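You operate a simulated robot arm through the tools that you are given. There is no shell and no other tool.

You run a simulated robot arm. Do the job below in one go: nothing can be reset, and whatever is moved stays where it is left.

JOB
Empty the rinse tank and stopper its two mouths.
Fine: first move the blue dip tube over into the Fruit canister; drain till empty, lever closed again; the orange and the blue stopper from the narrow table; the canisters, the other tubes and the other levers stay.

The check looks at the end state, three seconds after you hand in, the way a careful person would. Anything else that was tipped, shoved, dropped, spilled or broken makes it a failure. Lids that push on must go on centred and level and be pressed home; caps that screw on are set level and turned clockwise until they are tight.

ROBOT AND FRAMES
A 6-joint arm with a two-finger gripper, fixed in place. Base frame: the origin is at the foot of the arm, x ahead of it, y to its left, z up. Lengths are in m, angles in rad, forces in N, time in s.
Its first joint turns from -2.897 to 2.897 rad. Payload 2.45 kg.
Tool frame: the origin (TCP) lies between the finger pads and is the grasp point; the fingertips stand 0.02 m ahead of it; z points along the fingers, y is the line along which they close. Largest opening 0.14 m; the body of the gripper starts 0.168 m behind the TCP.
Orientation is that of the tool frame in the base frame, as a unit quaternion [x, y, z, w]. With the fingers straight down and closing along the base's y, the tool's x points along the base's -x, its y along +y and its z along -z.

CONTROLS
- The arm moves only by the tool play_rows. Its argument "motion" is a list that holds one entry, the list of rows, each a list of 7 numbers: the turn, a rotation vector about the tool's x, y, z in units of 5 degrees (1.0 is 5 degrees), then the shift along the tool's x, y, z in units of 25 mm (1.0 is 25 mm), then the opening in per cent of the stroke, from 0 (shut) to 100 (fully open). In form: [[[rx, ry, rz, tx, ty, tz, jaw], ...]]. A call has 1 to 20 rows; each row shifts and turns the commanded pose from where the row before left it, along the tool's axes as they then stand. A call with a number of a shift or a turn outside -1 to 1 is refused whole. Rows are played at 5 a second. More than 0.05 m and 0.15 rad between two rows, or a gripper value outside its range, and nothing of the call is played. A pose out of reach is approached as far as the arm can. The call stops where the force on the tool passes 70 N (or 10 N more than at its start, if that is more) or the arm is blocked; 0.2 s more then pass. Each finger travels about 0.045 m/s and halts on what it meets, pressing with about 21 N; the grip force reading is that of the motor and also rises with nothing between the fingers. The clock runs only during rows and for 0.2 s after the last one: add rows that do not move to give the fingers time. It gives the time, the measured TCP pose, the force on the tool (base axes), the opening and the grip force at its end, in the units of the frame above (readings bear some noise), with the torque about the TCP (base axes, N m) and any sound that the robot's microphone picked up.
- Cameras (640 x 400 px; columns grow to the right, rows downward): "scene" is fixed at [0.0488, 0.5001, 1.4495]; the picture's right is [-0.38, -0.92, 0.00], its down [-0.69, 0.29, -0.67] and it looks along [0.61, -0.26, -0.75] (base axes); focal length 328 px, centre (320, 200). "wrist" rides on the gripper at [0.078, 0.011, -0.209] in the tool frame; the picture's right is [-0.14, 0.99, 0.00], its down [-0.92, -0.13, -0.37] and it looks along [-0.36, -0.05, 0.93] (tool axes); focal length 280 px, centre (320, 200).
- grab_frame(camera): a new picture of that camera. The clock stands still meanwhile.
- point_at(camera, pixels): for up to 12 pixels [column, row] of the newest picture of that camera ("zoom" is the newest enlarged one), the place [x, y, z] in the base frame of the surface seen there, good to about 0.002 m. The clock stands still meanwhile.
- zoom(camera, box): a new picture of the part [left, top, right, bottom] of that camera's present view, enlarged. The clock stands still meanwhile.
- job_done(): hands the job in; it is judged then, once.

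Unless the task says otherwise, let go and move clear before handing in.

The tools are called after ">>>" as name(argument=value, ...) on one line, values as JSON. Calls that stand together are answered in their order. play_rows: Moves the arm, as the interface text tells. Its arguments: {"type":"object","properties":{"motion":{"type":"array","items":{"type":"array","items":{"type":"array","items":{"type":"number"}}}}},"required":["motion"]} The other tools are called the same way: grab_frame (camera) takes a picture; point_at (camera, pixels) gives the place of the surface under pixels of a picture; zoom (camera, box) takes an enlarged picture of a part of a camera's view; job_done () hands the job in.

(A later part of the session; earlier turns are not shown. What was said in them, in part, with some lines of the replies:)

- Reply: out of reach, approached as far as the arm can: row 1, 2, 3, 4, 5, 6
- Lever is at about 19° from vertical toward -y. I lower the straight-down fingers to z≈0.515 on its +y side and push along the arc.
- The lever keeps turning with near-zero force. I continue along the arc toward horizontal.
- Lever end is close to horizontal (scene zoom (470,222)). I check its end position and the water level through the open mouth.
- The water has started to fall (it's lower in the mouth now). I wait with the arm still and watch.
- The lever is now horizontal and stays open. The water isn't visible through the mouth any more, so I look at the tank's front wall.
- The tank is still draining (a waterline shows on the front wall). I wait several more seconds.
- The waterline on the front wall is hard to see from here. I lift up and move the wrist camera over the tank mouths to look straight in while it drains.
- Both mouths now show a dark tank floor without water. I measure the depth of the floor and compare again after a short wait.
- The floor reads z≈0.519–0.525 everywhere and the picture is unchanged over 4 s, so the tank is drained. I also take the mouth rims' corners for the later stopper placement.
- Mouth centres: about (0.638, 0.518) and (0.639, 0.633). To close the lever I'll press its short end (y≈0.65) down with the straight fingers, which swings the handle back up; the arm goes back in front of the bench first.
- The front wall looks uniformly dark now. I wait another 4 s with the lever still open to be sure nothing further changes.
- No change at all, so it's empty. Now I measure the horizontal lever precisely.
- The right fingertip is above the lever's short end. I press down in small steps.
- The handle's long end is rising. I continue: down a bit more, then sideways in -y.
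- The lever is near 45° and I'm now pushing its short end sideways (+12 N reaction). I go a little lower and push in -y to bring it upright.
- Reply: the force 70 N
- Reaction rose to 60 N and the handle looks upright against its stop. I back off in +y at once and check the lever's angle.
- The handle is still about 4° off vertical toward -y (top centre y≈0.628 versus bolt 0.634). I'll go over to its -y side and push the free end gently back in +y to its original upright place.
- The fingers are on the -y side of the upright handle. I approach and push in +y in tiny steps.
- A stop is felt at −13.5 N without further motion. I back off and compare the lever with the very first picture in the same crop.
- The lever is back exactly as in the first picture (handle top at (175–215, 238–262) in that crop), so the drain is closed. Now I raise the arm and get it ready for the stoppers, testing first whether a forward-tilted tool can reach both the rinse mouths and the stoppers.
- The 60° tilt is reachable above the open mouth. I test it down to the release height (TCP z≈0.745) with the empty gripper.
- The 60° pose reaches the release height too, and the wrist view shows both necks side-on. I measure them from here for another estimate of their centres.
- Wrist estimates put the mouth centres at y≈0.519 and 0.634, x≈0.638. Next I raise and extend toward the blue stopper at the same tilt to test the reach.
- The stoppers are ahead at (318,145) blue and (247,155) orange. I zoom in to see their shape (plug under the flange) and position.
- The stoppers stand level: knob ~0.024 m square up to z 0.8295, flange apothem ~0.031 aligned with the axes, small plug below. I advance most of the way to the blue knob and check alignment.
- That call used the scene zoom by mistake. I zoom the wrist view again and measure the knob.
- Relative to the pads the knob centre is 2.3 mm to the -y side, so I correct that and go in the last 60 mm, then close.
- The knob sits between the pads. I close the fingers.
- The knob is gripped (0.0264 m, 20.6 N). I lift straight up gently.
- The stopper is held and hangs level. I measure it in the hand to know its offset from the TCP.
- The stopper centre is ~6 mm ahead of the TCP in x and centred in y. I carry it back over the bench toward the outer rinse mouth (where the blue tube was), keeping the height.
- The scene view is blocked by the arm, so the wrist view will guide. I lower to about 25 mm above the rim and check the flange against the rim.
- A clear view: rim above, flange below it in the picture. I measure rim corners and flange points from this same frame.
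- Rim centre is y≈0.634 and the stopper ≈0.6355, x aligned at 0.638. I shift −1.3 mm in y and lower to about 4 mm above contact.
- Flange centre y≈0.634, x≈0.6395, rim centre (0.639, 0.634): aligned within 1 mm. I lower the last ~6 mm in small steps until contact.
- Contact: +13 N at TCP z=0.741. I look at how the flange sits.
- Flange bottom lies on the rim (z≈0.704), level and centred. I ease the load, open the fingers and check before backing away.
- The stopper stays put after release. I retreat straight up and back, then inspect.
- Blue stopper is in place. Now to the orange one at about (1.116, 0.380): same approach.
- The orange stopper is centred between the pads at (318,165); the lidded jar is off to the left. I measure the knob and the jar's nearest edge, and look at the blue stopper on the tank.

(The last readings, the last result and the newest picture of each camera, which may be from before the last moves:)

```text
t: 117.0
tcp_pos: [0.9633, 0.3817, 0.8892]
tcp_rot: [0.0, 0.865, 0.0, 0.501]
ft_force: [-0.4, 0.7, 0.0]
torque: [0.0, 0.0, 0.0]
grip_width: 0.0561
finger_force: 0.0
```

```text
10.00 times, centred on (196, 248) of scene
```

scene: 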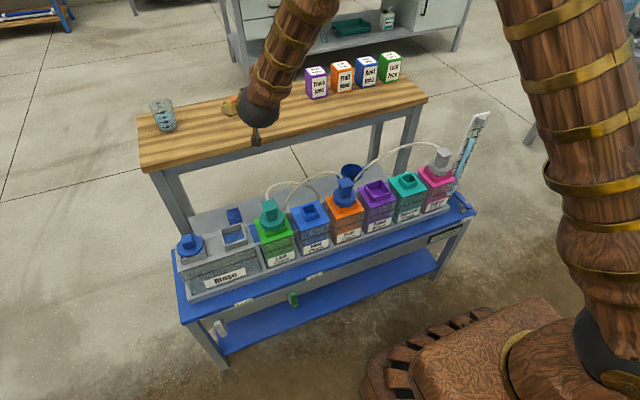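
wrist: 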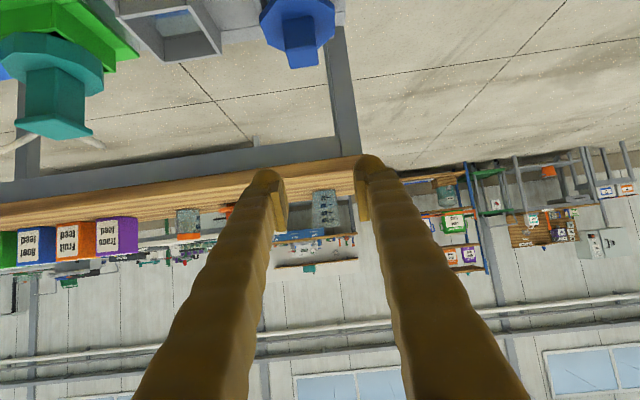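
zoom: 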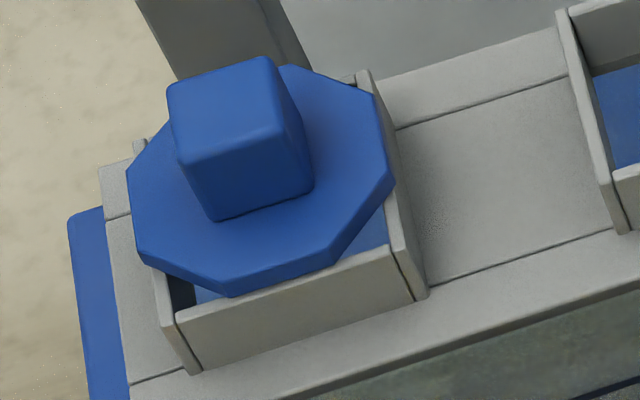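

The blue stopper covers its mouth, centred within ~1 mm and level (knob top 0.7425 all round). Now I go in on the orange knob, with a 2.2 mm correction in -y.

>>> play_rows(motion=[[[0, 0, 0, -0.109, -0.022, 0.7886, 40], [0, 0, 0, -0.109, -0.022, 0.7886, 40], [0, 0, 0, -0.109, -0.022, 0.7886, 40], [0, 0, 0, -0.109, -0.022, 0.7886, 40], [0, 0, 0, -0.109, 0, 0.7886, 40], [0, 0, 0, -0.109, 0, 0.7886, 40], [0, 0, 0, 0, 0, 0, 40]]])

>>> zoom(camera="wrist", box=[230, 110, 410, 230])

>>> point_at(camera="zoom", pixels=[[270, 190], [350, 180], [180, 270], [452, 270], [310, 200]])

```text
t: 118.6
tcp_pos: [1.074, 0.3777, 0.8443]
tcp_rot: [0.002, 0.866, -0.001, 0.501]
ft_force: [0.0, -0.2, 0.8]
torque: [0.0, -0.02, 0.01]
grip_width: 0.056
finger_force: 0.0
```

```text
3.33 times, centred on (320, 170) of wrist
```

zoom: 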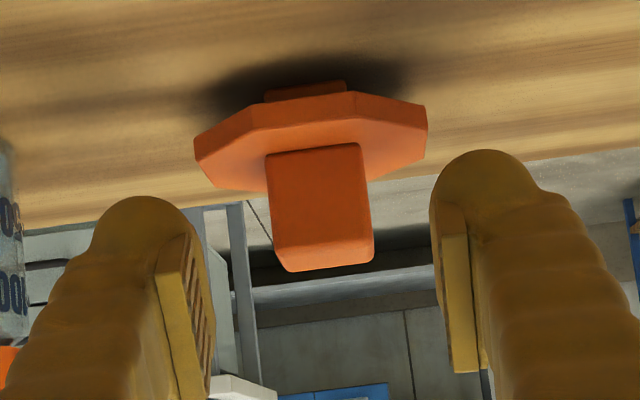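

```text
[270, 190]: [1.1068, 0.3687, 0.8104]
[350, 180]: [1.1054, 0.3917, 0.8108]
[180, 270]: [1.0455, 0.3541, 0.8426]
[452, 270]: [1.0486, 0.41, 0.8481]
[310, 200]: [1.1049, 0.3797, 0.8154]
```

>>> play_rows(motion=[[[0, 0, 0, -0.105, 0, 0.794, 40], [0, 0, 0, -0.105, 0, 0.794, 40], [0, 0, 0, 0, 0, 0, 40]]])

>>> zoom(camera="wrist", box=[230, 110, 410, 230])

```text
t: 119.4
tcp_pos: [1.11, 0.3792, 0.8302]
tcp_rot: [0.0, 0.866, 0.0, 0.5]
ft_force: [-0.3, 0.0, -0.7]
torque: [-0.02, 0.01, -0.02]
grip_width: 0.0561
finger_force: 0.0
```

```text
3.33 times, centred on (320, 170) of wrist
```

zoom: 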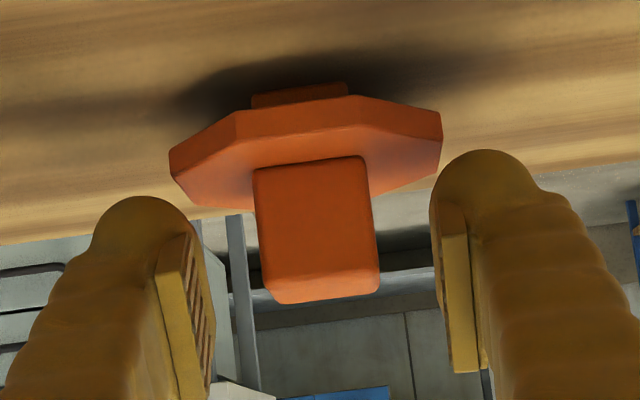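

The orange knob is in the same place between the pads as the blue one was. I close and lift gently.

>>> play_rows(motion=[[[0, 0, 0, 0.03, 0, 0.018, 40], [0, 0, 0, 0, 0, 0, 25], [0, 0, 0, 0, 0, 0, 10], [0, 0, 0, 0, 0, 0, 0], [0, 0, 0, 0, 0, 0, 0], [0, 0, 0, 0, 0, 0, 0], [0, 0, 0, 0, 0, 0, 0]]])

>>> play_rows(motion=[[[0, 0, 0, -0.17, 0, -0.1, 0], [0, 0, 0, -0.35, 0, -0.2, 0], [0, 0, 0, -0.52, 0, -0.3, 0], [0, 0, 0, -0.6, 0, -0.35, 0], [0, 0, 0, -0.6, 0, -0.35, 0], [0, 0, 0, 0, 0, 0, 0]]])

>>> zoom(camera="wrist", box=[230, 80, 410, 230])

```text
t: 121.0
tcp_pos: [1.1106, 0.3796, 0.8291]
tcp_rot: [0.001, 0.866, 0.0, 0.501]
ft_force: [0.5, 0.2, 0.9]
torque: [0.01, -0.01, -0.01]
grip_width: 0.0264
finger_force: 20.5
```

```text
t: 122.4
tcp_pos: [1.1092, 0.3774, 0.894]
tcp_rot: [0.001, 0.866, -0.001, 0.5]
ft_force: [-0.2, 0.3, 0.2]
torque: [0.01, 0.02, -0.02]
grip_width: 0.0267
finger_force: 20.9
```

```text
2.67 times, centred on (320, 155) of wrist
```

zoom: 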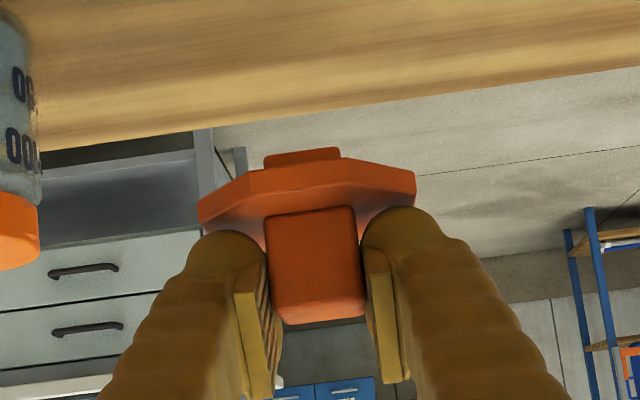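

Held level. I carry the orange stopper back to above the inner rinse mouth.

>>> play_rows(motion=[[[0, 0, 0, 0.25, 0.1, -0.433, 0], [0, 0, 0, 0.5, 0.3, -0.866, 0], [0, 0, 0, 0.5, 0.3, -0.866, 0], [0, 0, 0, 0.5, 0.3, -0.866, 0], [0, 0, 0, 0.5, 0.3, -0.866, 0], [0, 0, 0, 0.5, 0.3, -0.866, 0], [0, 0, 0, 0.5, 0.3, -0.866, 0], [0, 0, 0, 0.5, 0.3, -0.866, 0], [0, 0, 0, 0.5, 0.3, -0.866, 0], [0, 0, 0, 0.5, 0.3, -0.866, 0], [0, 0, 0, 0.5, 0.3, -0.866, 0], [0, 0, 0, 0.5, 0.3, -0.866, 0], [0, 0, 0, 0.5, 0.3, -0.866, 0], [0, 0, 0, 0.5, 0.3, -0.866, 0], [0, 0, 0, 0.5, 0.3, -0.866, 0], [0, 0, 0, 0.5, 0.3, -0.866, 0], [0, 0, 0, 0.5, 0.3, -0.866, 0], [0, 0, 0, 0.5, 0.3, -0.866, 0], [0, 0, 0, 0.5, 0.3, -0.866, 0], [0, 0, 0, 0.3, 0.1, -0.52, 0]]])

>>> play_rows(motion=[[[0, 0, 0, 0.5, 0, 0.25, 0], [0, 0, 0, 0.7, 0, 0.4, 0], [0, 0, 0, 0.7, 0, 0.4, 0], [0, 0, 0, 0.7, 0, 0.4, 0], [0, 0, 0, 0.7, 0, 0.4, 0], [0, 0, 0, 0.6, 0, 0.35, 0], [0, 0, 0, 0, 0, 0, 0]]])

>>> grab_frame(camera="wrist")

>>> zoom(camera="wrist", box=[220, 70, 400, 200])

```text
t: 126.6
tcp_pos: [0.6341, 0.5204, 0.8938]
tcp_rot: [0.0, 0.865, 0.0, 0.501]
ft_force: [0.1, 0.7, 0.1]
torque: [0.01, -0.03, -0.02]
grip_width: 0.0264
finger_force: 21.0
```

```text
t: 128.2
tcp_pos: [0.6327, 0.5188, 0.78]
tcp_rot: [0.0, 0.866, 0.0, 0.5]
ft_force: [0.8, 0.8, 0.2]
torque: [0.01, 0.0, 0.01]
grip_width: 0.0264
finger_force: 21.0
```

```text
taken
```

wrist: 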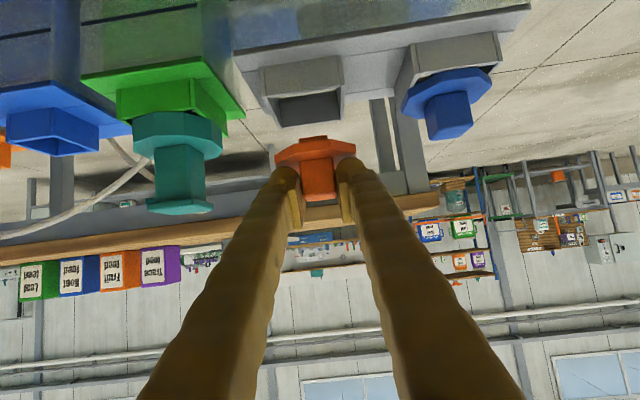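

```text
3.08 times, centred on (310, 135) of wrist
```

zoom: 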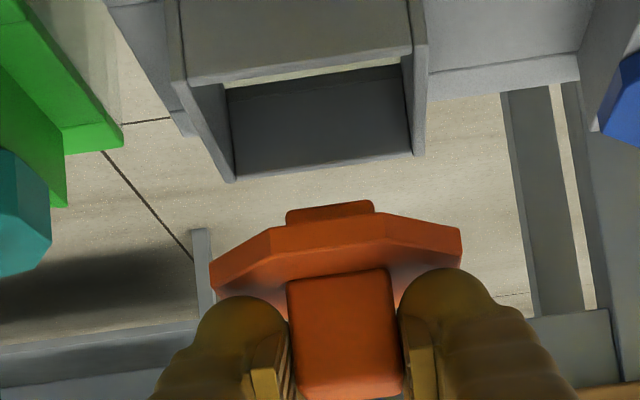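

>>> point_at(camera="zoom", pixels=[[170, 60], [182, 60], [186, 60], [408, 40], [414, 40], [426, 40], [224, 180], [236, 180], [409, 155], [424, 150], [208, 135], [420, 105]])

>>> point_at(camera="zoom", pixels=[[214, 278], [459, 245], [212, 270], [272, 240], [385, 222], [330, 235], [290, 215], [372, 208], [295, 300], [392, 290], [345, 330], [270, 228]])

```text
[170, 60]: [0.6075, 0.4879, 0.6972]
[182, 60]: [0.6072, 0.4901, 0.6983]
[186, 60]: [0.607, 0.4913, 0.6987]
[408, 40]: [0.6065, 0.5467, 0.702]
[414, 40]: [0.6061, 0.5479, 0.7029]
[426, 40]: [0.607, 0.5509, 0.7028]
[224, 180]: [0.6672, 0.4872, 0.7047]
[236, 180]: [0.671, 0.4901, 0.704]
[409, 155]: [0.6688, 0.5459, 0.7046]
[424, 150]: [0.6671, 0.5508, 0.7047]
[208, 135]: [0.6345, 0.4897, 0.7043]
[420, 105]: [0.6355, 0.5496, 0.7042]
```

```text
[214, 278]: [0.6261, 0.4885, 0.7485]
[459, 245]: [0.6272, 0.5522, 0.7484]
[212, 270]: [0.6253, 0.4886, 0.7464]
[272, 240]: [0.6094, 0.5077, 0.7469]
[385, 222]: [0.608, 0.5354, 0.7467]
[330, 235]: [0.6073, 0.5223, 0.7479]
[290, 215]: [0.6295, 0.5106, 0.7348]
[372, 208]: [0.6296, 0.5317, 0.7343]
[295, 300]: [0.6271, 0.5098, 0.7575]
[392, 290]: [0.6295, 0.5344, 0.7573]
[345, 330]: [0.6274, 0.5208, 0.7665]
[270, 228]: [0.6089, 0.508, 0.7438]
```

Stopper centre measures y≈0.521, rim 0.519, x fine. I shift −2.1 mm in y and lower to just above contact.

>>> play_rows(motion=[[[0, 0, 0, 0.21, -0.084, 0.098, 0], [0, 0, 0, 0.4, 0, 0.23, 0], [0, 0, 0, 0.35, 0, 0.202, 0], [0, 0, 0, 0.2, 0, 0.115, 0], [0, 0, 0, 0, 0, 0, 0]]])

>>> zoom(camera="wrist", box=[240, 90, 390, 200])

>>> point_at(camera="zoom", pixels=[[175, 265], [467, 235], [174, 243], [243, 205], [370, 188], [310, 205], [150, 165], [456, 130], [140, 110], [450, 100]])

```text
t: 129.4
tcp_pos: [0.633, 0.5158, 0.7476]
tcp_rot: [0.001, 0.866, -0.001, 0.501]
ft_force: [0.3, 0.0, 0.0]
torque: [0.03, 0.02, 0.0]
grip_width: 0.0266
finger_force: 20.7
```

```text
3.64 times, centred on (315, 145) of wrist
```

zoom: 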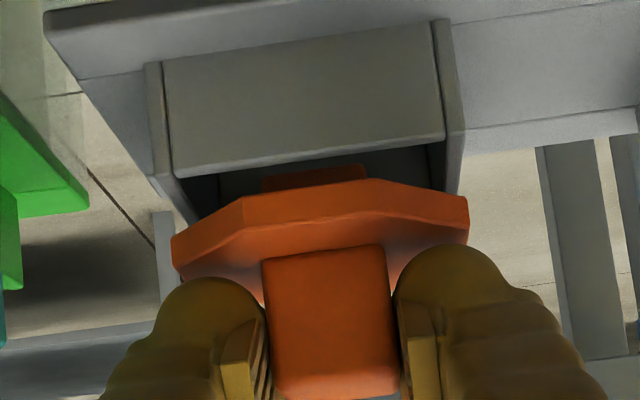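

```text
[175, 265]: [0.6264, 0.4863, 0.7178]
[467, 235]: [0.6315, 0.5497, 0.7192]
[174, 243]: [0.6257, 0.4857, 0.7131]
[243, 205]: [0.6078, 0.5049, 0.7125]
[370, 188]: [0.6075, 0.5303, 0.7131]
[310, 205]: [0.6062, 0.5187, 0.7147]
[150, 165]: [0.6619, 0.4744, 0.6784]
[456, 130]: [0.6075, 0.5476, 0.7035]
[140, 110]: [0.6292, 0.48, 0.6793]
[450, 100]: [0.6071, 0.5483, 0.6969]
```

Now the flange is about 1.3 mm too far in -y (0.5177 versus rim 0.519). I correct +1.2 mm and lower until contact.

>>> play_rows(motion=[[[0, 0, 0, 0, 0.05, 0, 0], [0, 0, 0, 0.07, 0, 0.04, 0], [0, 0, 0, 0.05, 0, 0.03, 0], [0, 0, 0, 0, 0, 0, 0]]])

>>> zoom(camera="wrist", box=[240, 90, 390, 200])

>>> point_at(camera="zoom", pixels=[[175, 255], [467, 220], [243, 205], [370, 190], [150, 130], [164, 130], [440, 100], [458, 100], [142, 100], [175, 185]])

```text
t: 130.4
tcp_pos: [0.6329, 0.5172, 0.7439]
tcp_rot: [0.001, 0.866, -0.001, 0.5]
ft_force: [-0.4, -0.5, -0.7]
torque: [0.02, -0.02, 0.0]
grip_width: 0.0267
finger_force: 20.2
```

```text
3.64 times, centred on (315, 145) of wrist
```

zoom: 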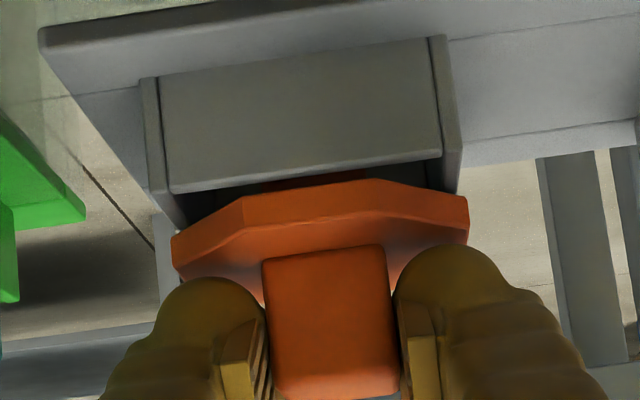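

```text
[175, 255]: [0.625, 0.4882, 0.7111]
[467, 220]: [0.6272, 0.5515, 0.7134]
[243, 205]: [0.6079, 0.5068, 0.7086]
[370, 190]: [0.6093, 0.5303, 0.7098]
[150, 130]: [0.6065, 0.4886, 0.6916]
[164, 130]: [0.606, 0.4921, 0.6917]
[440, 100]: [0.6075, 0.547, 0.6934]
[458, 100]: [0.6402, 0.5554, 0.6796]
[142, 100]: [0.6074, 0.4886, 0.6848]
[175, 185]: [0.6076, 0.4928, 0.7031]
```

Aligned now (flange ≈0.519, rim ≈0.519). Lowering the final 2–3 mm to contact.

>>> play_rows(motion=[[[0, 0, 0, 0.04, 0, 0.023, 0], [0, 0, 0, 0.03, 0, 0.017, 0], [0, 0, 0, 0, 0, 0, 0]]])

```text
t: 131.2
tcp_pos: [0.6325, 0.5174, 0.7418]
tcp_rot: [0.001, 0.865, -0.002, 0.501]
ft_force: [0.2, -1.1, 0.6]
torque: [-0.04, -0.01, 0.02]
grip_width: 0.0265
finger_force: 21.1
```

>>> play_rows(motion=[[[0, 0, 0, 0.03, 0, 0.017, 0], [0, 0, 0, 0, 0, 0, 0]]])

```text
t: 131.8
tcp_pos: [0.6336, 0.5183, 0.7412]
tcp_rot: [0.0, 0.865, 0.001, 0.501]
ft_force: [-0.3, -0.8, 15.3]
torque: [0.0, -0.11, 0.0]
grip_width: 0.0264
finger_force: 20.9
```

Contact at +15 N, same height as the blue one. I check the seat and then release.

>>> zoom(camera="wrist", box=[240, 90, 390, 200])

>>> play_rows(motion=[[[0, 0, 0, -0.02, 0, -0.012, 0], [0, 0, 0, 0, 0, 0, 10], [0, 0, 0, 0, 0, 0, 20], [0, 0, 0, 0, 0, 0, 30], [0, 0, 0, 0, 0, 0, 40], [0, 0, 0, 0, 0, 0, 40], [0, 0, 0, 0, 0, 0, 40]]])

>>> zoom(camera="wrist", box=[240, 90, 390, 200])

```text
3.64 times, centred on (315, 145) of wrist
```

zoom: 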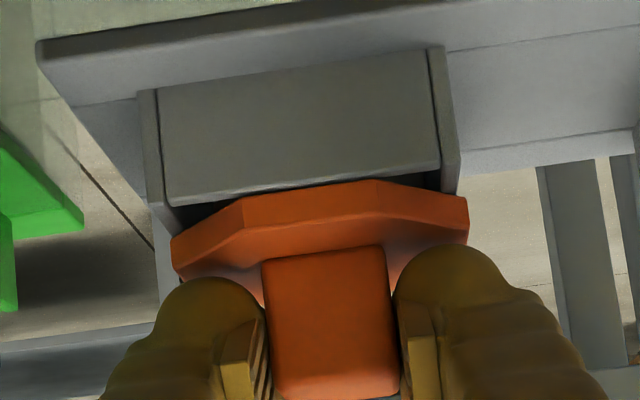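

```text
t: 133.4
tcp_pos: [0.6336, 0.5181, 0.7415]
tcp_rot: [0.001, 0.866, -0.001, 0.501]
ft_force: [-0.1, 0.0, 0.3]
torque: [0.0, -0.04, 0.05]
grip_width: 0.0559
finger_force: 0.0
```

```text
3.64 times, centred on (315, 145) of wrist
```

zoom: 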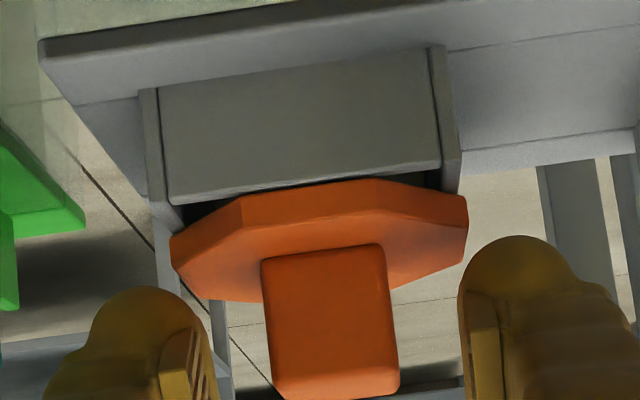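

The orange stopper stays level after release. I retreat straight up, move aside and inspect both stoppers from the scene camera.

>>> play_rows(motion=[[[0, 0, 0, -0.4, 0, -0.23, 40], [0, 0, 0, -0.8, 0, -0.46, 40], [0, 0, 0, -0.8, 0, -0.46, 40], [0, 0, 0, -0.8, 0, -0.46, 40], [0, 0, 0, -0.8, 0, -0.46, 40], [0, 0, 0, -0.8, 0, -0.46, 40], [0, 0, 0, -0.8, 0, -0.46, 40], [0, 0, 0, -0.8, 0, -0.46, 40], [0, 0, 0, 0, 0, 0, 40]]])

>>> play_rows(motion=[[[0, 1, 0, 0, 0, 0, 0], [0, 1, 0, 0, 0, 0, 0], [0, 1, 0, 0, 0, 0, 0], [0, 1, 0, 0, 0, 0, 0], [0, 1, 0, 0, 0, 0, 0], [0, 1, 0, 0, 0, 0, 0], [0, 1, 0, 0, 0, 0, 0], [0, 1, 0, 0, 0, 0, 0], [0, 1, 0, 0, 0, 0, 0], [0, 1, 0, 0, 0, 0, 0], [0, 1, 0, 0, 0, 0, 0], [0, 1, 0, 0, 0, 0, 0], [0, 0, 0, 0, 0, 0, 0]]])

>>> grab_frame(camera="wrist")

>>> grab_frame(camera="scene")

```text
t: 135.4
tcp_pos: [0.6329, 0.5202, 0.9163]
tcp_rot: [0.001, 0.865, 0.0, 0.501]
ft_force: [0.2, 0.5, 0.1]
torque: [-0.02, -0.03, -0.04]
grip_width: 0.056
finger_force: 0.0
```

```text
t: 138.2
tcp_pos: [0.6319, 0.5174, 0.9156]
tcp_rot: [0.0, 1.0, 0.0, 0.0]
ft_force: [0.4, -0.1, 0.6]
torque: [0.01, -0.01, -0.01]
grip_width: 0.0001
finger_force: 20.9
```

```text
taken
```

wrist: 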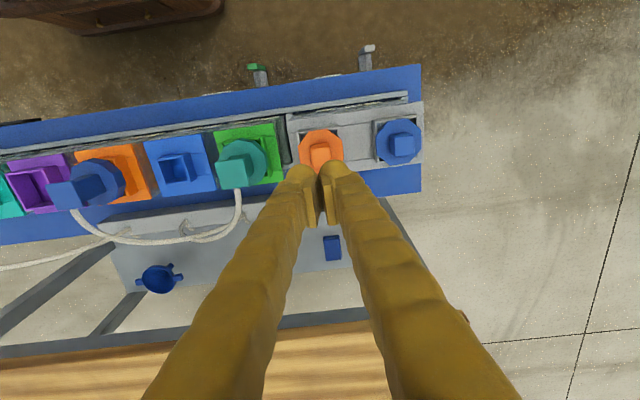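

```text
taken
```

scene: 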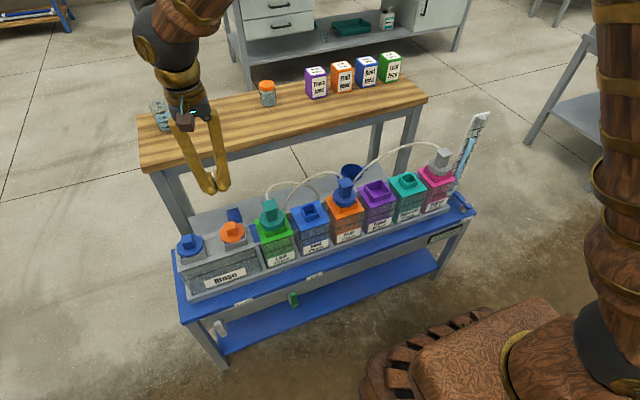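

Both stoppers are on: blue at (190,245), orange at (232,233). I zoom in on them from both cameras.

>>> zoom(camera="scene", box=[172, 215, 260, 270])

>>> point_at(camera="zoom", pixels=[[108, 150], [170, 135], [188, 160], [118, 185], [75, 220], [225, 200], [410, 65], [470, 55], [490, 85], [425, 100], [365, 130], [525, 110]])

>>> zoom(camera="wrist", box=[280, 90, 440, 190])

```text
7.27 times, centred on (216, 242) of scene
```

zoom: 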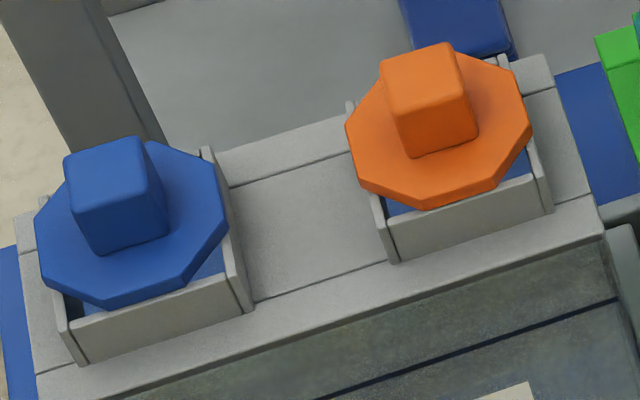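

```text
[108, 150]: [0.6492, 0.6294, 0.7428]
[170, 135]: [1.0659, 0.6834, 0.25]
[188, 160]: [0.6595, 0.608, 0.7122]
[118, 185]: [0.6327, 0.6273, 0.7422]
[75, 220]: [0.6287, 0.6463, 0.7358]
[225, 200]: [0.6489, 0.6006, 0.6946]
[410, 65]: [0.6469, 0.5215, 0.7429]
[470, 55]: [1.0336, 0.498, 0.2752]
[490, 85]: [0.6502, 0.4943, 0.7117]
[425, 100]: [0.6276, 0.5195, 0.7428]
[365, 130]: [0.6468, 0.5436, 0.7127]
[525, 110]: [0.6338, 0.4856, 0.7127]
```

```text
4.00 times, centred on (360, 140) of wrist
```

zoom: 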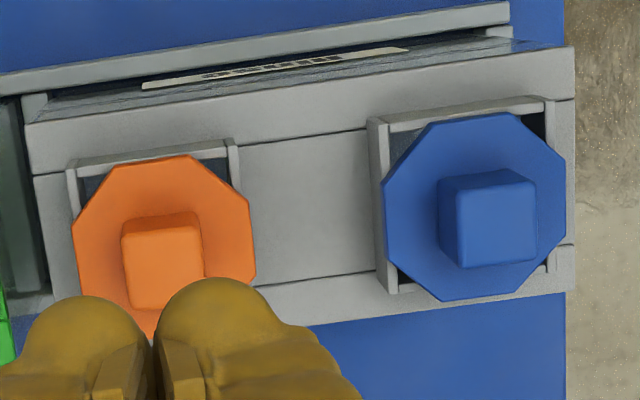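

Both sit level (knob tops 0.7425–0.743). To judge centring exactly I bring the wrist camera right over each stopper.

>>> play_rows(motion=[[[0, 0, 0, -1, 0.4, -0.3, 0], [0, 0, 0, -1, 0.4, -0.3, 0], [0, 0, 0, -1, 0.4, 0, 0], [0, 0, 0, -0.8, 0.4, 0, 0], [0, 0, 0, 0, 0, 0, 0]]])

>>> grab_frame(camera="wrist")

>>> zoom(camera="wrist", box=[260, 70, 420, 170])

```text
t: 139.4
tcp_pos: [0.7271, 0.5578, 0.9294]
tcp_rot: [0.0, 1.0, 0.0, 0.001]
ft_force: [-1.0, -0.2, -1.0]
torque: [0.0, 0.02, -0.01]
grip_width: 0.0
finger_force: 20.9
```

```text
taken
```

wrist: 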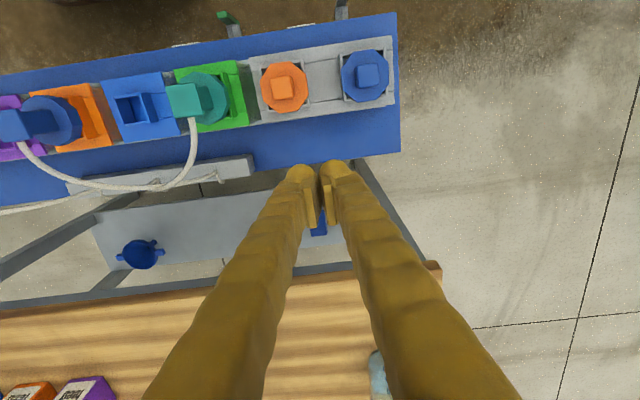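

```text
4.00 times, centred on (340, 120) of wrist
```

zoom: 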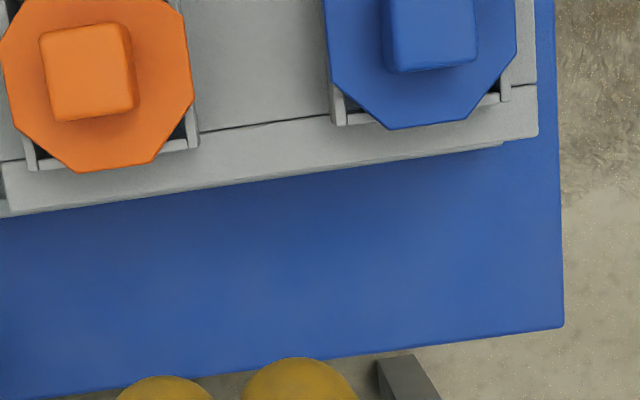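

>>> zoom(camera="wrist", box=[252, 52, 316, 122])

>>> zoom(camera="wrist", box=[334, 40, 398, 110])

```text
5.71 times, centred on (284, 87) of wrist
```

zoom: 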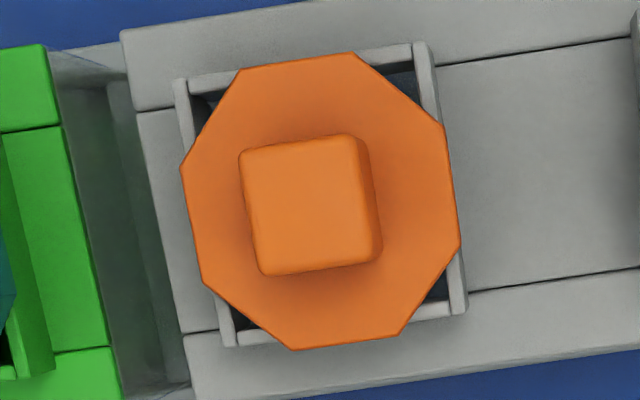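

```text
5.71 times, centred on (366, 75) of wrist
```

zoom: 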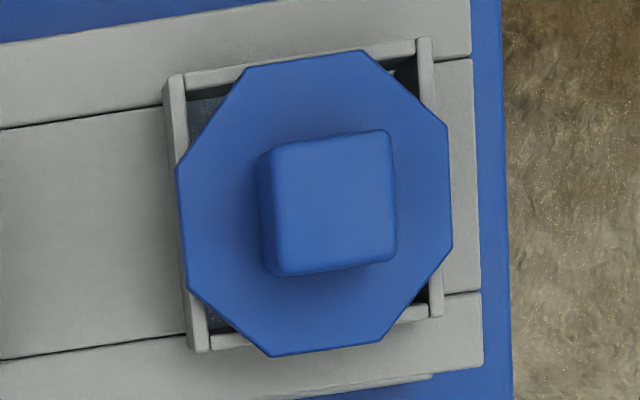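

Overhead, y is centred but both flanges seem to sit ~2 mm too far in +x (away from the robot). I measure this with points on the blue one and then the orange one.

>>> point_at(camera="zoom", pixels=[[305, 62], [326, 346], [186, 228], [446, 186], [180, 82], [410, 46], [200, 340], [430, 312], [210, 76], [225, 342], [330, 205], [410, 320]])

>>> zoom(camera="wrist", box=[252, 52, 316, 122])

>>> point_at(camera="zoom", pixels=[[300, 65], [345, 340], [195, 222], [449, 184], [190, 82], [410, 52], [228, 338], [455, 305], [210, 78], [260, 338], [310, 205], [430, 310]])

```text
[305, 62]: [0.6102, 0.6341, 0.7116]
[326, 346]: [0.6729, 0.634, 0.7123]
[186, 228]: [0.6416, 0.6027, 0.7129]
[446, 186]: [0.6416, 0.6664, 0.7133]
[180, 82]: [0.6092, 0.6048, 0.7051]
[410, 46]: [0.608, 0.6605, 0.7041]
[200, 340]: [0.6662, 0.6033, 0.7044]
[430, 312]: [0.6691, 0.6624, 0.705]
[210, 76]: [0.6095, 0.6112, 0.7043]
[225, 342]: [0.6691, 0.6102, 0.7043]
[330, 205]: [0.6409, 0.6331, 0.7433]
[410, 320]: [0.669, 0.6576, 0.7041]
```

```text
5.71 times, centred on (284, 87) of wrist
```

zoom: 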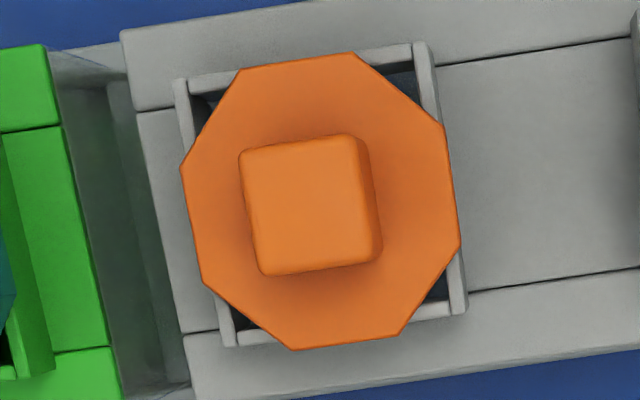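

```text
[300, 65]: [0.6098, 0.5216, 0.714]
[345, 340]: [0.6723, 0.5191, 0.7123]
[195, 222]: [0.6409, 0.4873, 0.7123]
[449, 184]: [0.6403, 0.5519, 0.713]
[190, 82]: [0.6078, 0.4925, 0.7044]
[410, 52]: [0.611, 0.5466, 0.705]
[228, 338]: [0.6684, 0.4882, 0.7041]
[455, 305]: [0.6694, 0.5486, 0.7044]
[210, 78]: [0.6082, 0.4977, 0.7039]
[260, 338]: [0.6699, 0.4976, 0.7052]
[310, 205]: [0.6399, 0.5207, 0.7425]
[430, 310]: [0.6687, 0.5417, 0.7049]
```

Blue flange centre is x≈0.6415, orange ≈0.641, against rim centre 0.639. I'll re-grip each from straight above, ease it back ~2 mm and press it home vertically; orange first.

>>> play_rows(motion=[[[0, 0, 0, 0.871, -0.395, 0.6, 40], [0, 0, 0, 0.871, -0.395, 0.6, 40], [0, 0, 0, 0.871, -0.395, 0.6, 40], [0, 0, 0, 0.871, -0.395, 0.6, 40], [0, 0, 0, 0, 0, 0.8, 40], [0, 0, 0, 0, 0, 0.8, 40], [0, 0, 0, 0, 0, 0.8, 40], [0, 0, 0, 0, 0, 0.8, 40], [0, 0, 0, 0, 0, 0, 40]]])

>>> zoom(camera="scene", box=[172, 190, 268, 260])

>>> zoom(camera="wrist", box=[220, 110, 420, 240])

```text
t: 141.4
tcp_pos: [0.6416, 0.5195, 0.7905]
tcp_rot: [0.001, 1.0, 0.0, 0.001]
ft_force: [0.5, -0.2, 0.7]
torque: [0.02, 0.01, -0.02]
grip_width: 0.0559
finger_force: 0.0
```

```text
5.71 times, centred on (220, 225) of scene
```

zoom: 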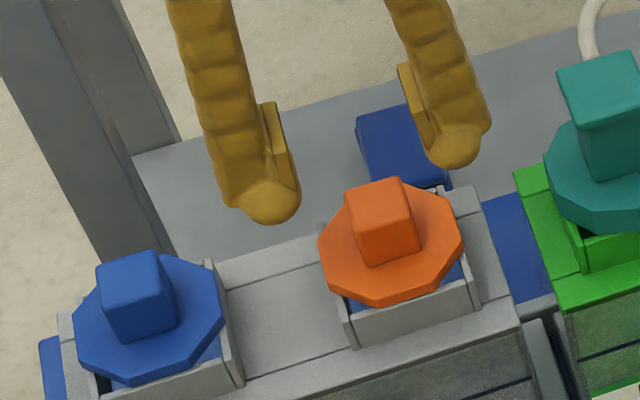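

```text
3.08 times, centred on (320, 175) of wrist
```

zoom: 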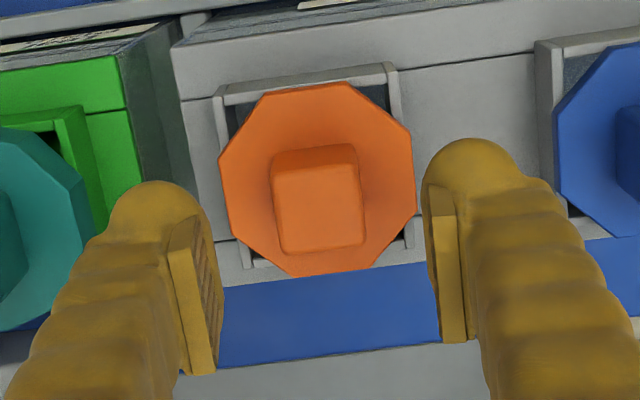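

The knob lies centrally between the pads. I go down to z≈0.738 and close.

>>> play_rows(motion=[[[0, 0, 0, 0, 0, 0.7, 40], [0, 0, 0, 0, 0, 0.7, 40], [0, 0, 0, 0, 0, 0.66, 40], [0, 0, 0, 0, 0, 0, 40], [0, 0, 0, 0, 0, 0, 25], [0, 0, 0, 0, 0, 0, 12], [0, 0, 0, 0, 0, 0, 0], [0, 0, 0, 0, 0, 0, 0], [0, 0, 0, 0, 0, 0, 0]]])

>>> zoom(camera="scene", box=[172, 190, 268, 260])

```text
t: 143.4
tcp_pos: [0.6416, 0.5176, 0.7372]
tcp_rot: [0.0, 1.0, 0.0, 0.0]
ft_force: [-0.2, 0.7, 0.8]
torque: [0.0, -0.03, 0.01]
grip_width: 0.0266
finger_force: 20.6
```

```text
5.71 times, centred on (220, 225) of scene
```

zoom: 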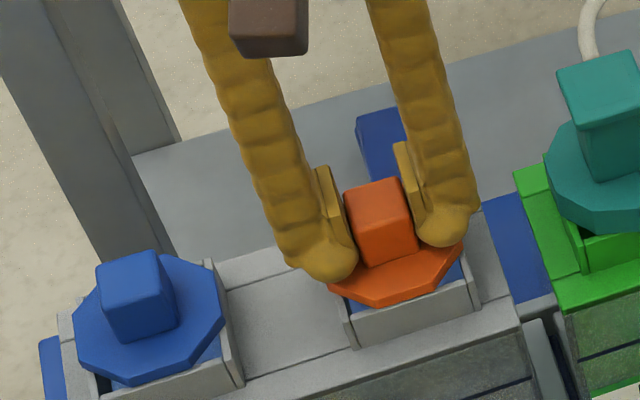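

Gripped squarely. Lift 2 mm, move 2 mm toward the robot, set down again.

>>> play_rows(motion=[[[0, 0, 0, 0, 0, -0.08, 0], [0, 0, 0, 0, 0, -0.02, 0], [0, 0, 0, 0.08, 0, 0, 0], [0, 0, 0, 0, 0, 0.08, 0], [0, 0, 0, 0, 0, 0, 0]]])

>>> play_rows(motion=[[[0, 0, 0, 0, 0, 0.03, 0], [0, 0, 0, 0, 0, 0.03, 0], [0, 0, 0, 0, 0, 0, 0]]])

```text
t: 144.6
tcp_pos: [0.6388, 0.5186, 0.7381]
tcp_rot: [0.0, 1.0, 0.0, 0.001]
ft_force: [-0.6, -0.6, 3.3]
torque: [0.01, 0.03, 0.02]
grip_width: 0.0267
finger_force: 20.9
```

```text
t: 145.4
tcp_pos: [0.6391, 0.5188, 0.7373]
tcp_rot: [0.0, 1.0, 0.0, 0.0]
ft_force: [1.2, 0.1, 14.2]
torque: [0.01, -0.07, 0.01]
grip_width: 0.0265
finger_force: 20.4
```

Pressed down at 14 N on the rim. I ease off and release, then go up.

>>> play_rows(motion=[[[0, 0, 0, 0, 0, -0.02, 0], [0, 0, 0, 0, 0, 0, 10], [0, 0, 0, 0, 0, 0, 22], [0, 0, 0, 0, 0, 0, 32], [0, 0, 0, 0, 0, 0, 40], [0, 0, 0, 0, 0, 0, 40], [0, 0, 0, 0, 0, -0.5, 40], [0, 0, 0, 0, 0, -1, 40], [0, 0, 0, 0, 0, -1, 40], [0, 0, 0, 0, 0, 0, 40]]])

>>> zoom(camera="scene", box=[172, 190, 268, 260])

>>> zoom(camera="wrist", box=[220, 90, 420, 220])

```text
t: 147.6
tcp_pos: [0.6401, 0.5175, 0.8011]
tcp_rot: [0.0, 1.0, 0.0, 0.001]
ft_force: [0.2, 0.0, 0.6]
torque: [-0.02, 0.02, 0.0]
grip_width: 0.0562
finger_force: 0.1
```

```text
5.71 times, centred on (220, 225) of scene
```

zoom: 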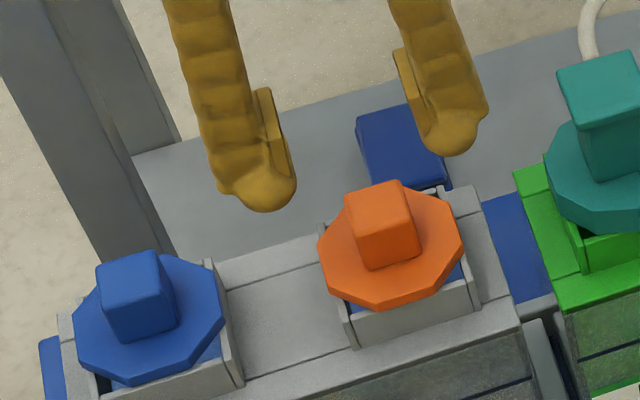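

```text
3.08 times, centred on (320, 155) of wrist
```

zoom: 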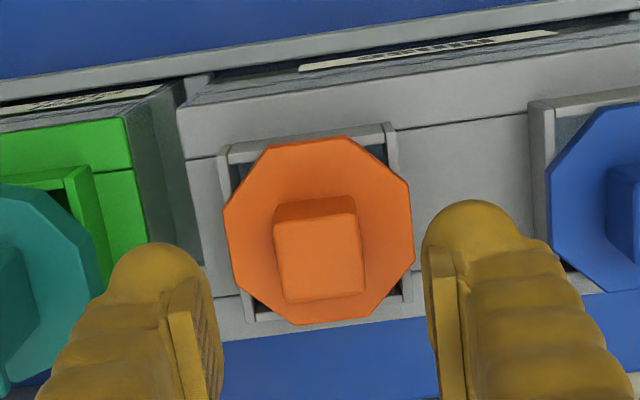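

Orange looks centred now. Next the blue one: move over by 115 mm in y, descend and grip.

>>> play_rows(motion=[[[0, 0, 0, 0, 0.92, 0, 40], [0, 0, 0, 0, 0.92, 0, 40], [0, 0, 0, 0, 0.92, 0, 40], [0, 0, 0, 0, 0.92, 0, 40], [0, 0, 0, 0, 0.92, 0, 40], [0, 0, 0, 0, 0, 0.5, 40], [0, 0, 0, 0, 0, 0, 40]]])

>>> zoom(camera="wrist", box=[220, 110, 420, 240])

>>> zoom(camera="scene", box=[152, 190, 248, 260])

```text
t: 149.2
tcp_pos: [0.6397, 0.6329, 0.7888]
tcp_rot: [0.0, 1.0, -0.001, 0.001]
ft_force: [0.0, -0.6, -0.2]
torque: [0.03, 0.03, 0.02]
grip_width: 0.0562
finger_force: 0.1
```

```text
3.08 times, centred on (320, 175) of wrist
```

zoom: 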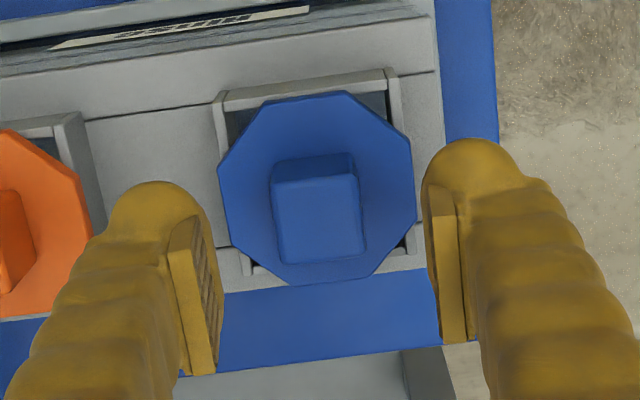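

```text
5.71 times, centred on (200, 225) of scene
```

zoom: 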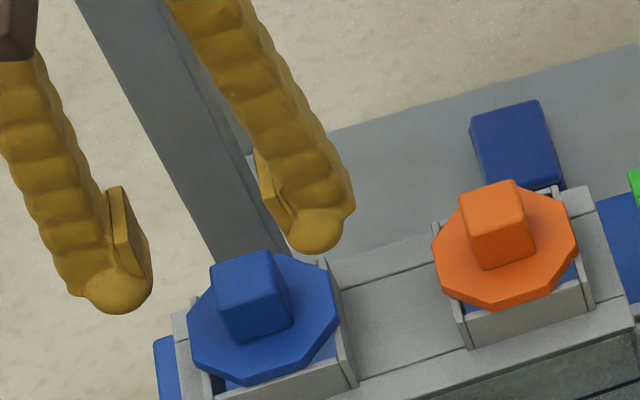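

Aligned over the blue knob with space to the orange one. Down and close.

>>> play_rows(motion=[[[0, 0, 0, 0, 0, 0.7, 40], [0, 0, 0, 0, 0, 0.7, 40], [0, 0, 0, 0, 0, 0.62, 40], [0, 0, 0, 0, 0, 0, 40], [0, 0, 0, 0, 0, 0, 25], [0, 0, 0, 0, 0, 0, 12], [0, 0, 0, 0, 0, 0, 0], [0, 0, 0, 0, 0, 0, 0], [0, 0, 0, 0, 0, 0, 0]]])

>>> play_rows(motion=[[[0, 0, 0, 0, 0, -0.08, 0], [0, 0, 0, 0, 0, -0.02, 0], [0, 0, 0, 0.09, 0, 0, 0], [0, 0, 0, 0, 0, 0.08, 0], [0, 0, 0, 0, 0, 0, 0]]])

```text
t: 151.2
tcp_pos: [0.6404, 0.6337, 0.7388]
tcp_rot: [0.0, 1.0, 0.0, 0.001]
ft_force: [0.2, 0.2, 0.2]
torque: [-0.03, 0.01, -0.04]
grip_width: 0.0266
finger_force: 21.1
```

```text
t: 152.4
tcp_pos: [0.6357, 0.6343, 0.7379]
tcp_rot: [0.0, 1.0, 0.0, 0.001]
ft_force: [0.0, -0.9, 2.5]
torque: [-0.03, -0.02, 0.0]
grip_width: 0.0264
finger_force: 21.2
```

>>> play_rows(motion=[[[0, 0, 0, 0, 0, 0.03, 0], [0, 0, 0, 0, 0, 0.03, 0], [0, 0, 0, 0, 0, 0, 0]]])

>>> zoom(camera="scene", box=[152, 190, 248, 260])

```text
t: 153.2
tcp_pos: [0.6369, 0.6339, 0.7366]
tcp_rot: [0.0, 1.0, 0.0, 0.001]
ft_force: [-4.9, 2.0, 14.7]
torque: [0.03, 0.07, -0.01]
grip_width: 0.0265
finger_force: 20.4
```

```text
5.71 times, centred on (200, 225) of scene
```

zoom: 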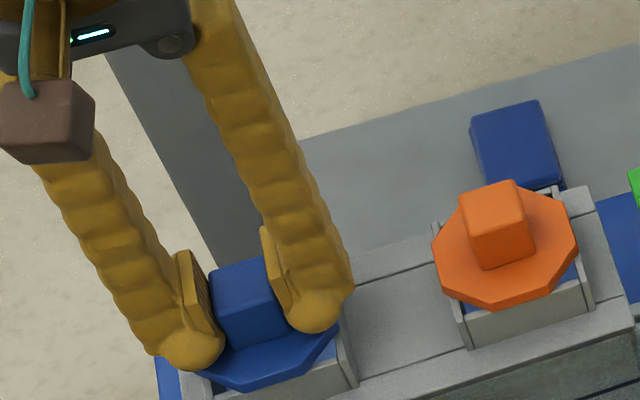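

The blue one is pressed down at ~15 N. I ease off, release and rise well clear.

>>> play_rows(motion=[[[0, 0, 0, 0, 0, -0.02, 0], [0, 0, 0, 0, 0, 0, 10], [0, 0, 0, 0, 0, 0, 22], [0, 0, 0, 0, 0, 0, 32], [0, 0, 0, 0, 0, 0, 40], [0, 0, 0, 0, 0, 0, 40], [0, 0, 0, 0, 0, -0.5, 40], [0, 0, 0, 0, 0, -1, 40], [0, 0, 0, 0, 0, -1, 40], [0, 0, 0, 0, 0, -1, 40], [0, 0, 0, 0, 0, -1, 40], [0, 0, 0, 0, 0, -1, 40], [0, 0, 0, -0.9, -0.7, -1, 40], [0, 0, 0, -0.9, -0.7, -1, 40], [0, 0, 0, -0.9, -0.7, -0.5, 40], [0, 0, 0, -0.9, -0.7, 0, 40], [0, 0, 0, 0, 0, 0, 40]]])

>>> grab_frame(camera="scene")

>>> grab_frame(camera="wrist")

```text
t: 156.8
tcp_pos: [0.7247, 0.5623, 0.9376]
tcp_rot: [0.0, 1.0, 0.0, 0.001]
ft_force: [0.4, 0.4, -0.9]
torque: [-0.01, 0.0, -0.01]
grip_width: 0.0561
finger_force: 0.1
```

```text
taken
```

scene: 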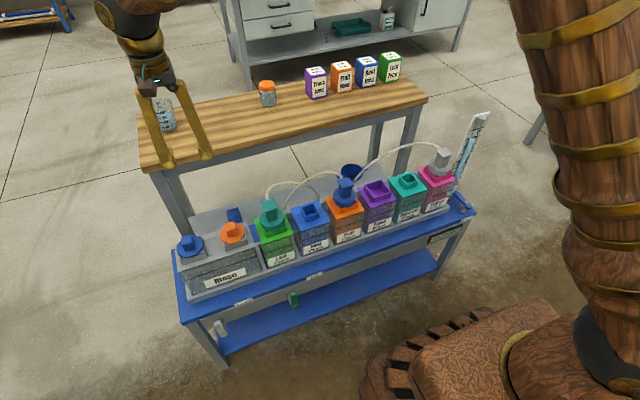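

```text
taken
```

wrist: 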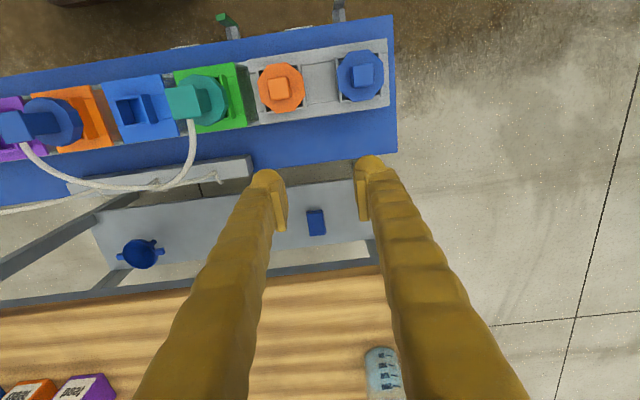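

>>> zoom(camera="wrist", box=[330, 40, 394, 110])

>>> point_at(camera="zoom", pixels=[[300, 62], [320, 335], [190, 228], [440, 186], [330, 205], [270, 200], [390, 190], [205, 76], [225, 340]])

>>> zoom(camera="wrist", box=[250, 52, 314, 122])

>>> zoom(camera="scene", box=[170, 215, 280, 300])

>>> zoom(camera="scene", box=[170, 260, 330, 360])

```text
5.71 times, centred on (362, 75) of wrist
```

zoom: 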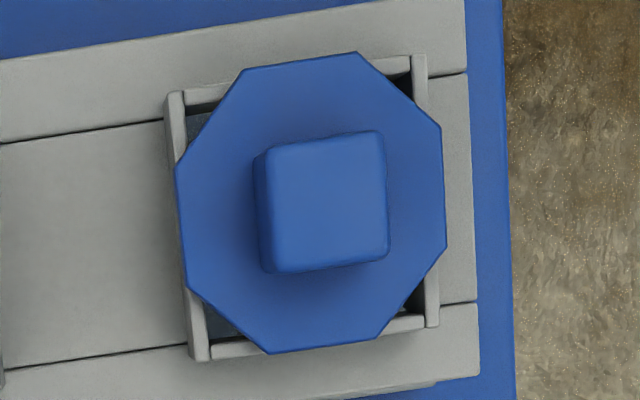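

```text
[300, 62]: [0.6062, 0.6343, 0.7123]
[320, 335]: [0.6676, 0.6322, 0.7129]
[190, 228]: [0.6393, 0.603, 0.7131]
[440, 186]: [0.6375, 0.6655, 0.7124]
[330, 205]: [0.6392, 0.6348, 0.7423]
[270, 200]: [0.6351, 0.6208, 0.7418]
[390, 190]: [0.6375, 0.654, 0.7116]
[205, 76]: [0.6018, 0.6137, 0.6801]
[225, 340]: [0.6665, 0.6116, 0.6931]
```

```text
5.71 times, centred on (282, 87) of wrist
```

zoom: 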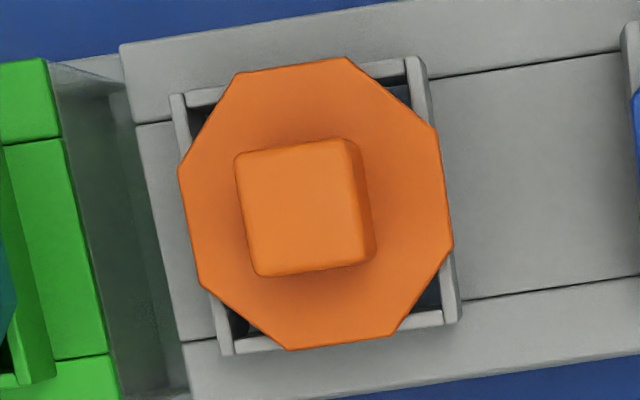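

```text
4.71 times, centred on (225, 258) of scene
```

zoom: 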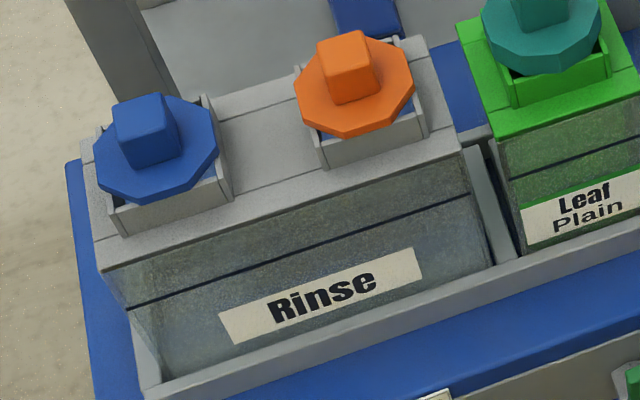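

```text
4.00 times, centred on (250, 310) of scene
```

zoom: 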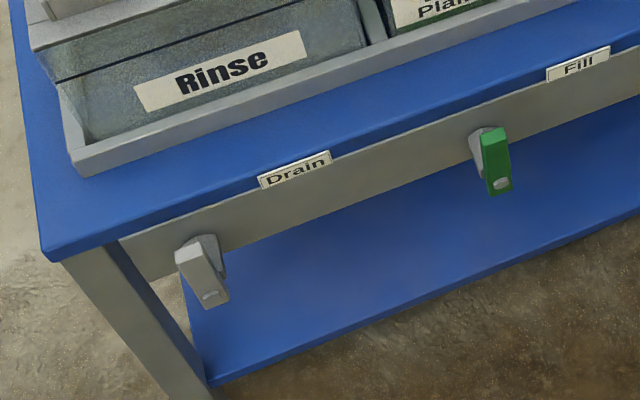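

Both stoppers are centred and level, both levers hang as at the start, and the tank is empty. Last check: I raise higher and look at the blue tube in Fruit from above.

>>> play_rows(motion=[[[0, 0, 0, 0, -0.2, -1, 40], [0, 0, 0, 0, -0.5, -1, 40], [0, 0, 0, 0, -1, -1, 40], [0, 0, 0, 0, -1, 0, 40], [0, 0, 0, 0, -1, 0, 40], [0, 0, 0, 0, -1, 0, 40], [0, 0, 0, 0, -1, 0, 40], [0, 0, 0, 0, -1, 0, 40], [0, 0, 0, 0, -1, 0, 40], [0, 0, 0, 0, -1, 0, 40], [0, 0, 0, 0, -1, 0, 40], [0, 0, 0, 0, -1, 0, 40], [0, 0, 0, 0, -1, 0, 40], [0, 0, 0, 0, -1, 0, 40], [0, 0, 0, 0, -1, 0, 40], [0, 0, 0, 0, -1, 0, 40], [0, 0, 0, 0, -0.6, 0, 40], [0, 0, 0, 0, 0, 0, 40]]])

>>> grab_frame(camera="wrist")

>>> grab_frame(camera="scene")

```text
t: 160.6
tcp_pos: [0.7248, 0.1799, 1.0099]
tcp_rot: [0.0, 1.0, 0.0, 0.0]
ft_force: [-0.5, -0.4, -0.1]
torque: [0.03, -0.01, -0.02]
grip_width: 0.056
finger_force: 0.1
```

```text
taken
```

wrist: 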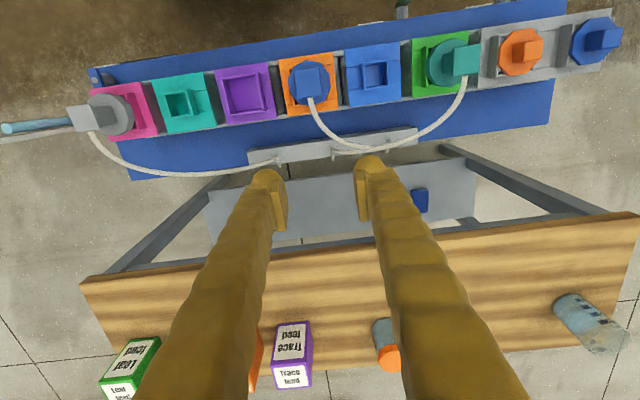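

```text
taken
```

scene: 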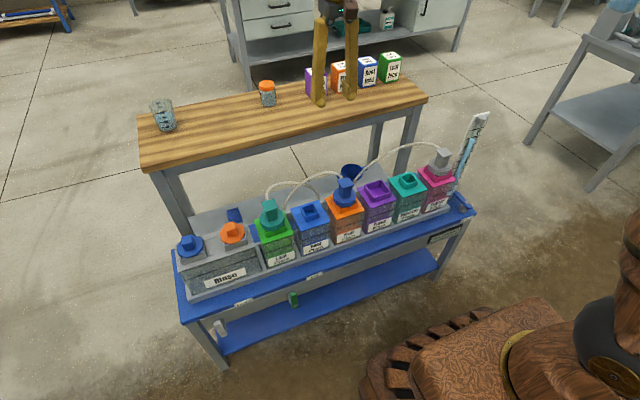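

>>> zoom(camera="wrist", box=[275, 45, 345, 120])

>>> point_at(camera="zoom", pixels=[[225, 80], [165, 180], [400, 150], [300, 310], [250, 160], [340, 150], [350, 240], [265, 255], [125, 120], [425, 75]])

>>> zoom(camera="scene", box=[250, 150, 490, 300])

```text
5.33 times, centred on (310, 82) of wrist
```

zoom: 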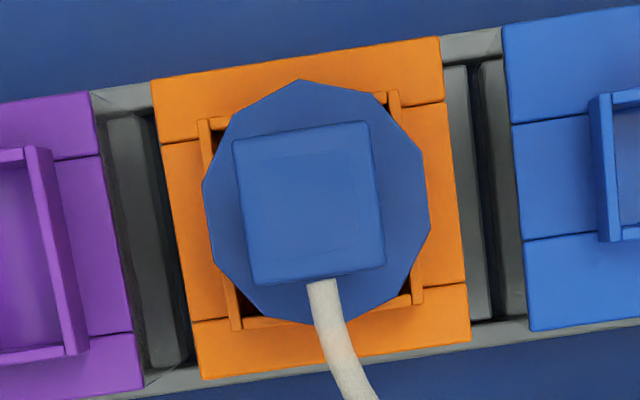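

```text
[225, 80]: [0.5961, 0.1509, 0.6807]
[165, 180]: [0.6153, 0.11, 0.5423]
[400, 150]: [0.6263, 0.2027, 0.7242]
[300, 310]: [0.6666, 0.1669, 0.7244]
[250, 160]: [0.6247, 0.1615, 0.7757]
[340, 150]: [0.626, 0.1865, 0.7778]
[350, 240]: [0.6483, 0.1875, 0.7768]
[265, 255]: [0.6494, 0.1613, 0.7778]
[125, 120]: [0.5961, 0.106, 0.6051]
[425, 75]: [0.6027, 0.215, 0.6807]
```

```text
2.67 times, centred on (370, 225) of scene
```

zoom: 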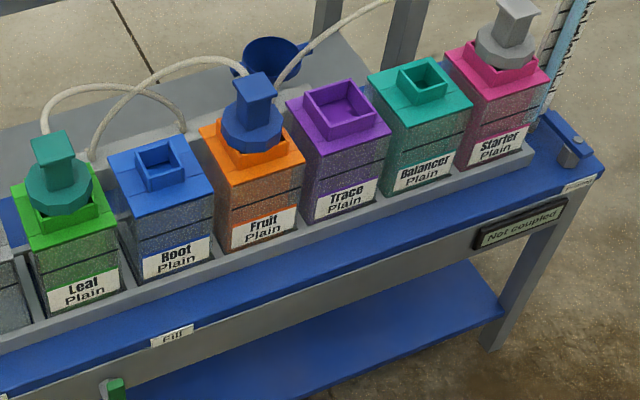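

The blue tube stands centred and level in Fruit's neck. The stoppers are seated, the rinse tank is empty and the drain lever is upright again. The canisters, other tubes and other levers look unchanged, and the gripper is open and clear, so I hand in.

>>> job_done()

```text
The job is handed in.
```

The rinse tank is drained and both its mouths are stoppered. I've handed the job in but haven't seen the check's result.

- **Blue dip tube:** it's now in the Fruit canister, level and centred in the neck.
- **Draining:** I opened the drain lever until the tank was empty. The floor read z ≈ 0.52 m and the view no longer changed between checks several seconds apart. The lever is upright again and matches the first picture.
- **Stoppers:** blue is in the outer mouth, where the blue tube was, and orange is in the inner one. Both first sat about 2 mm off-centre. I lifted each slightly, re-centred it and pressed it down at about 15 N. Both now look level and centred.
- **Everything else:** the canisters, other tubes and other levers look unchanged in the last pictures. The gripper is open and clear of everything.

While closing the lever I briefly pushed it with about 60 N, then backed off at once. It shows no sign of damage, but that was more force than I intended.
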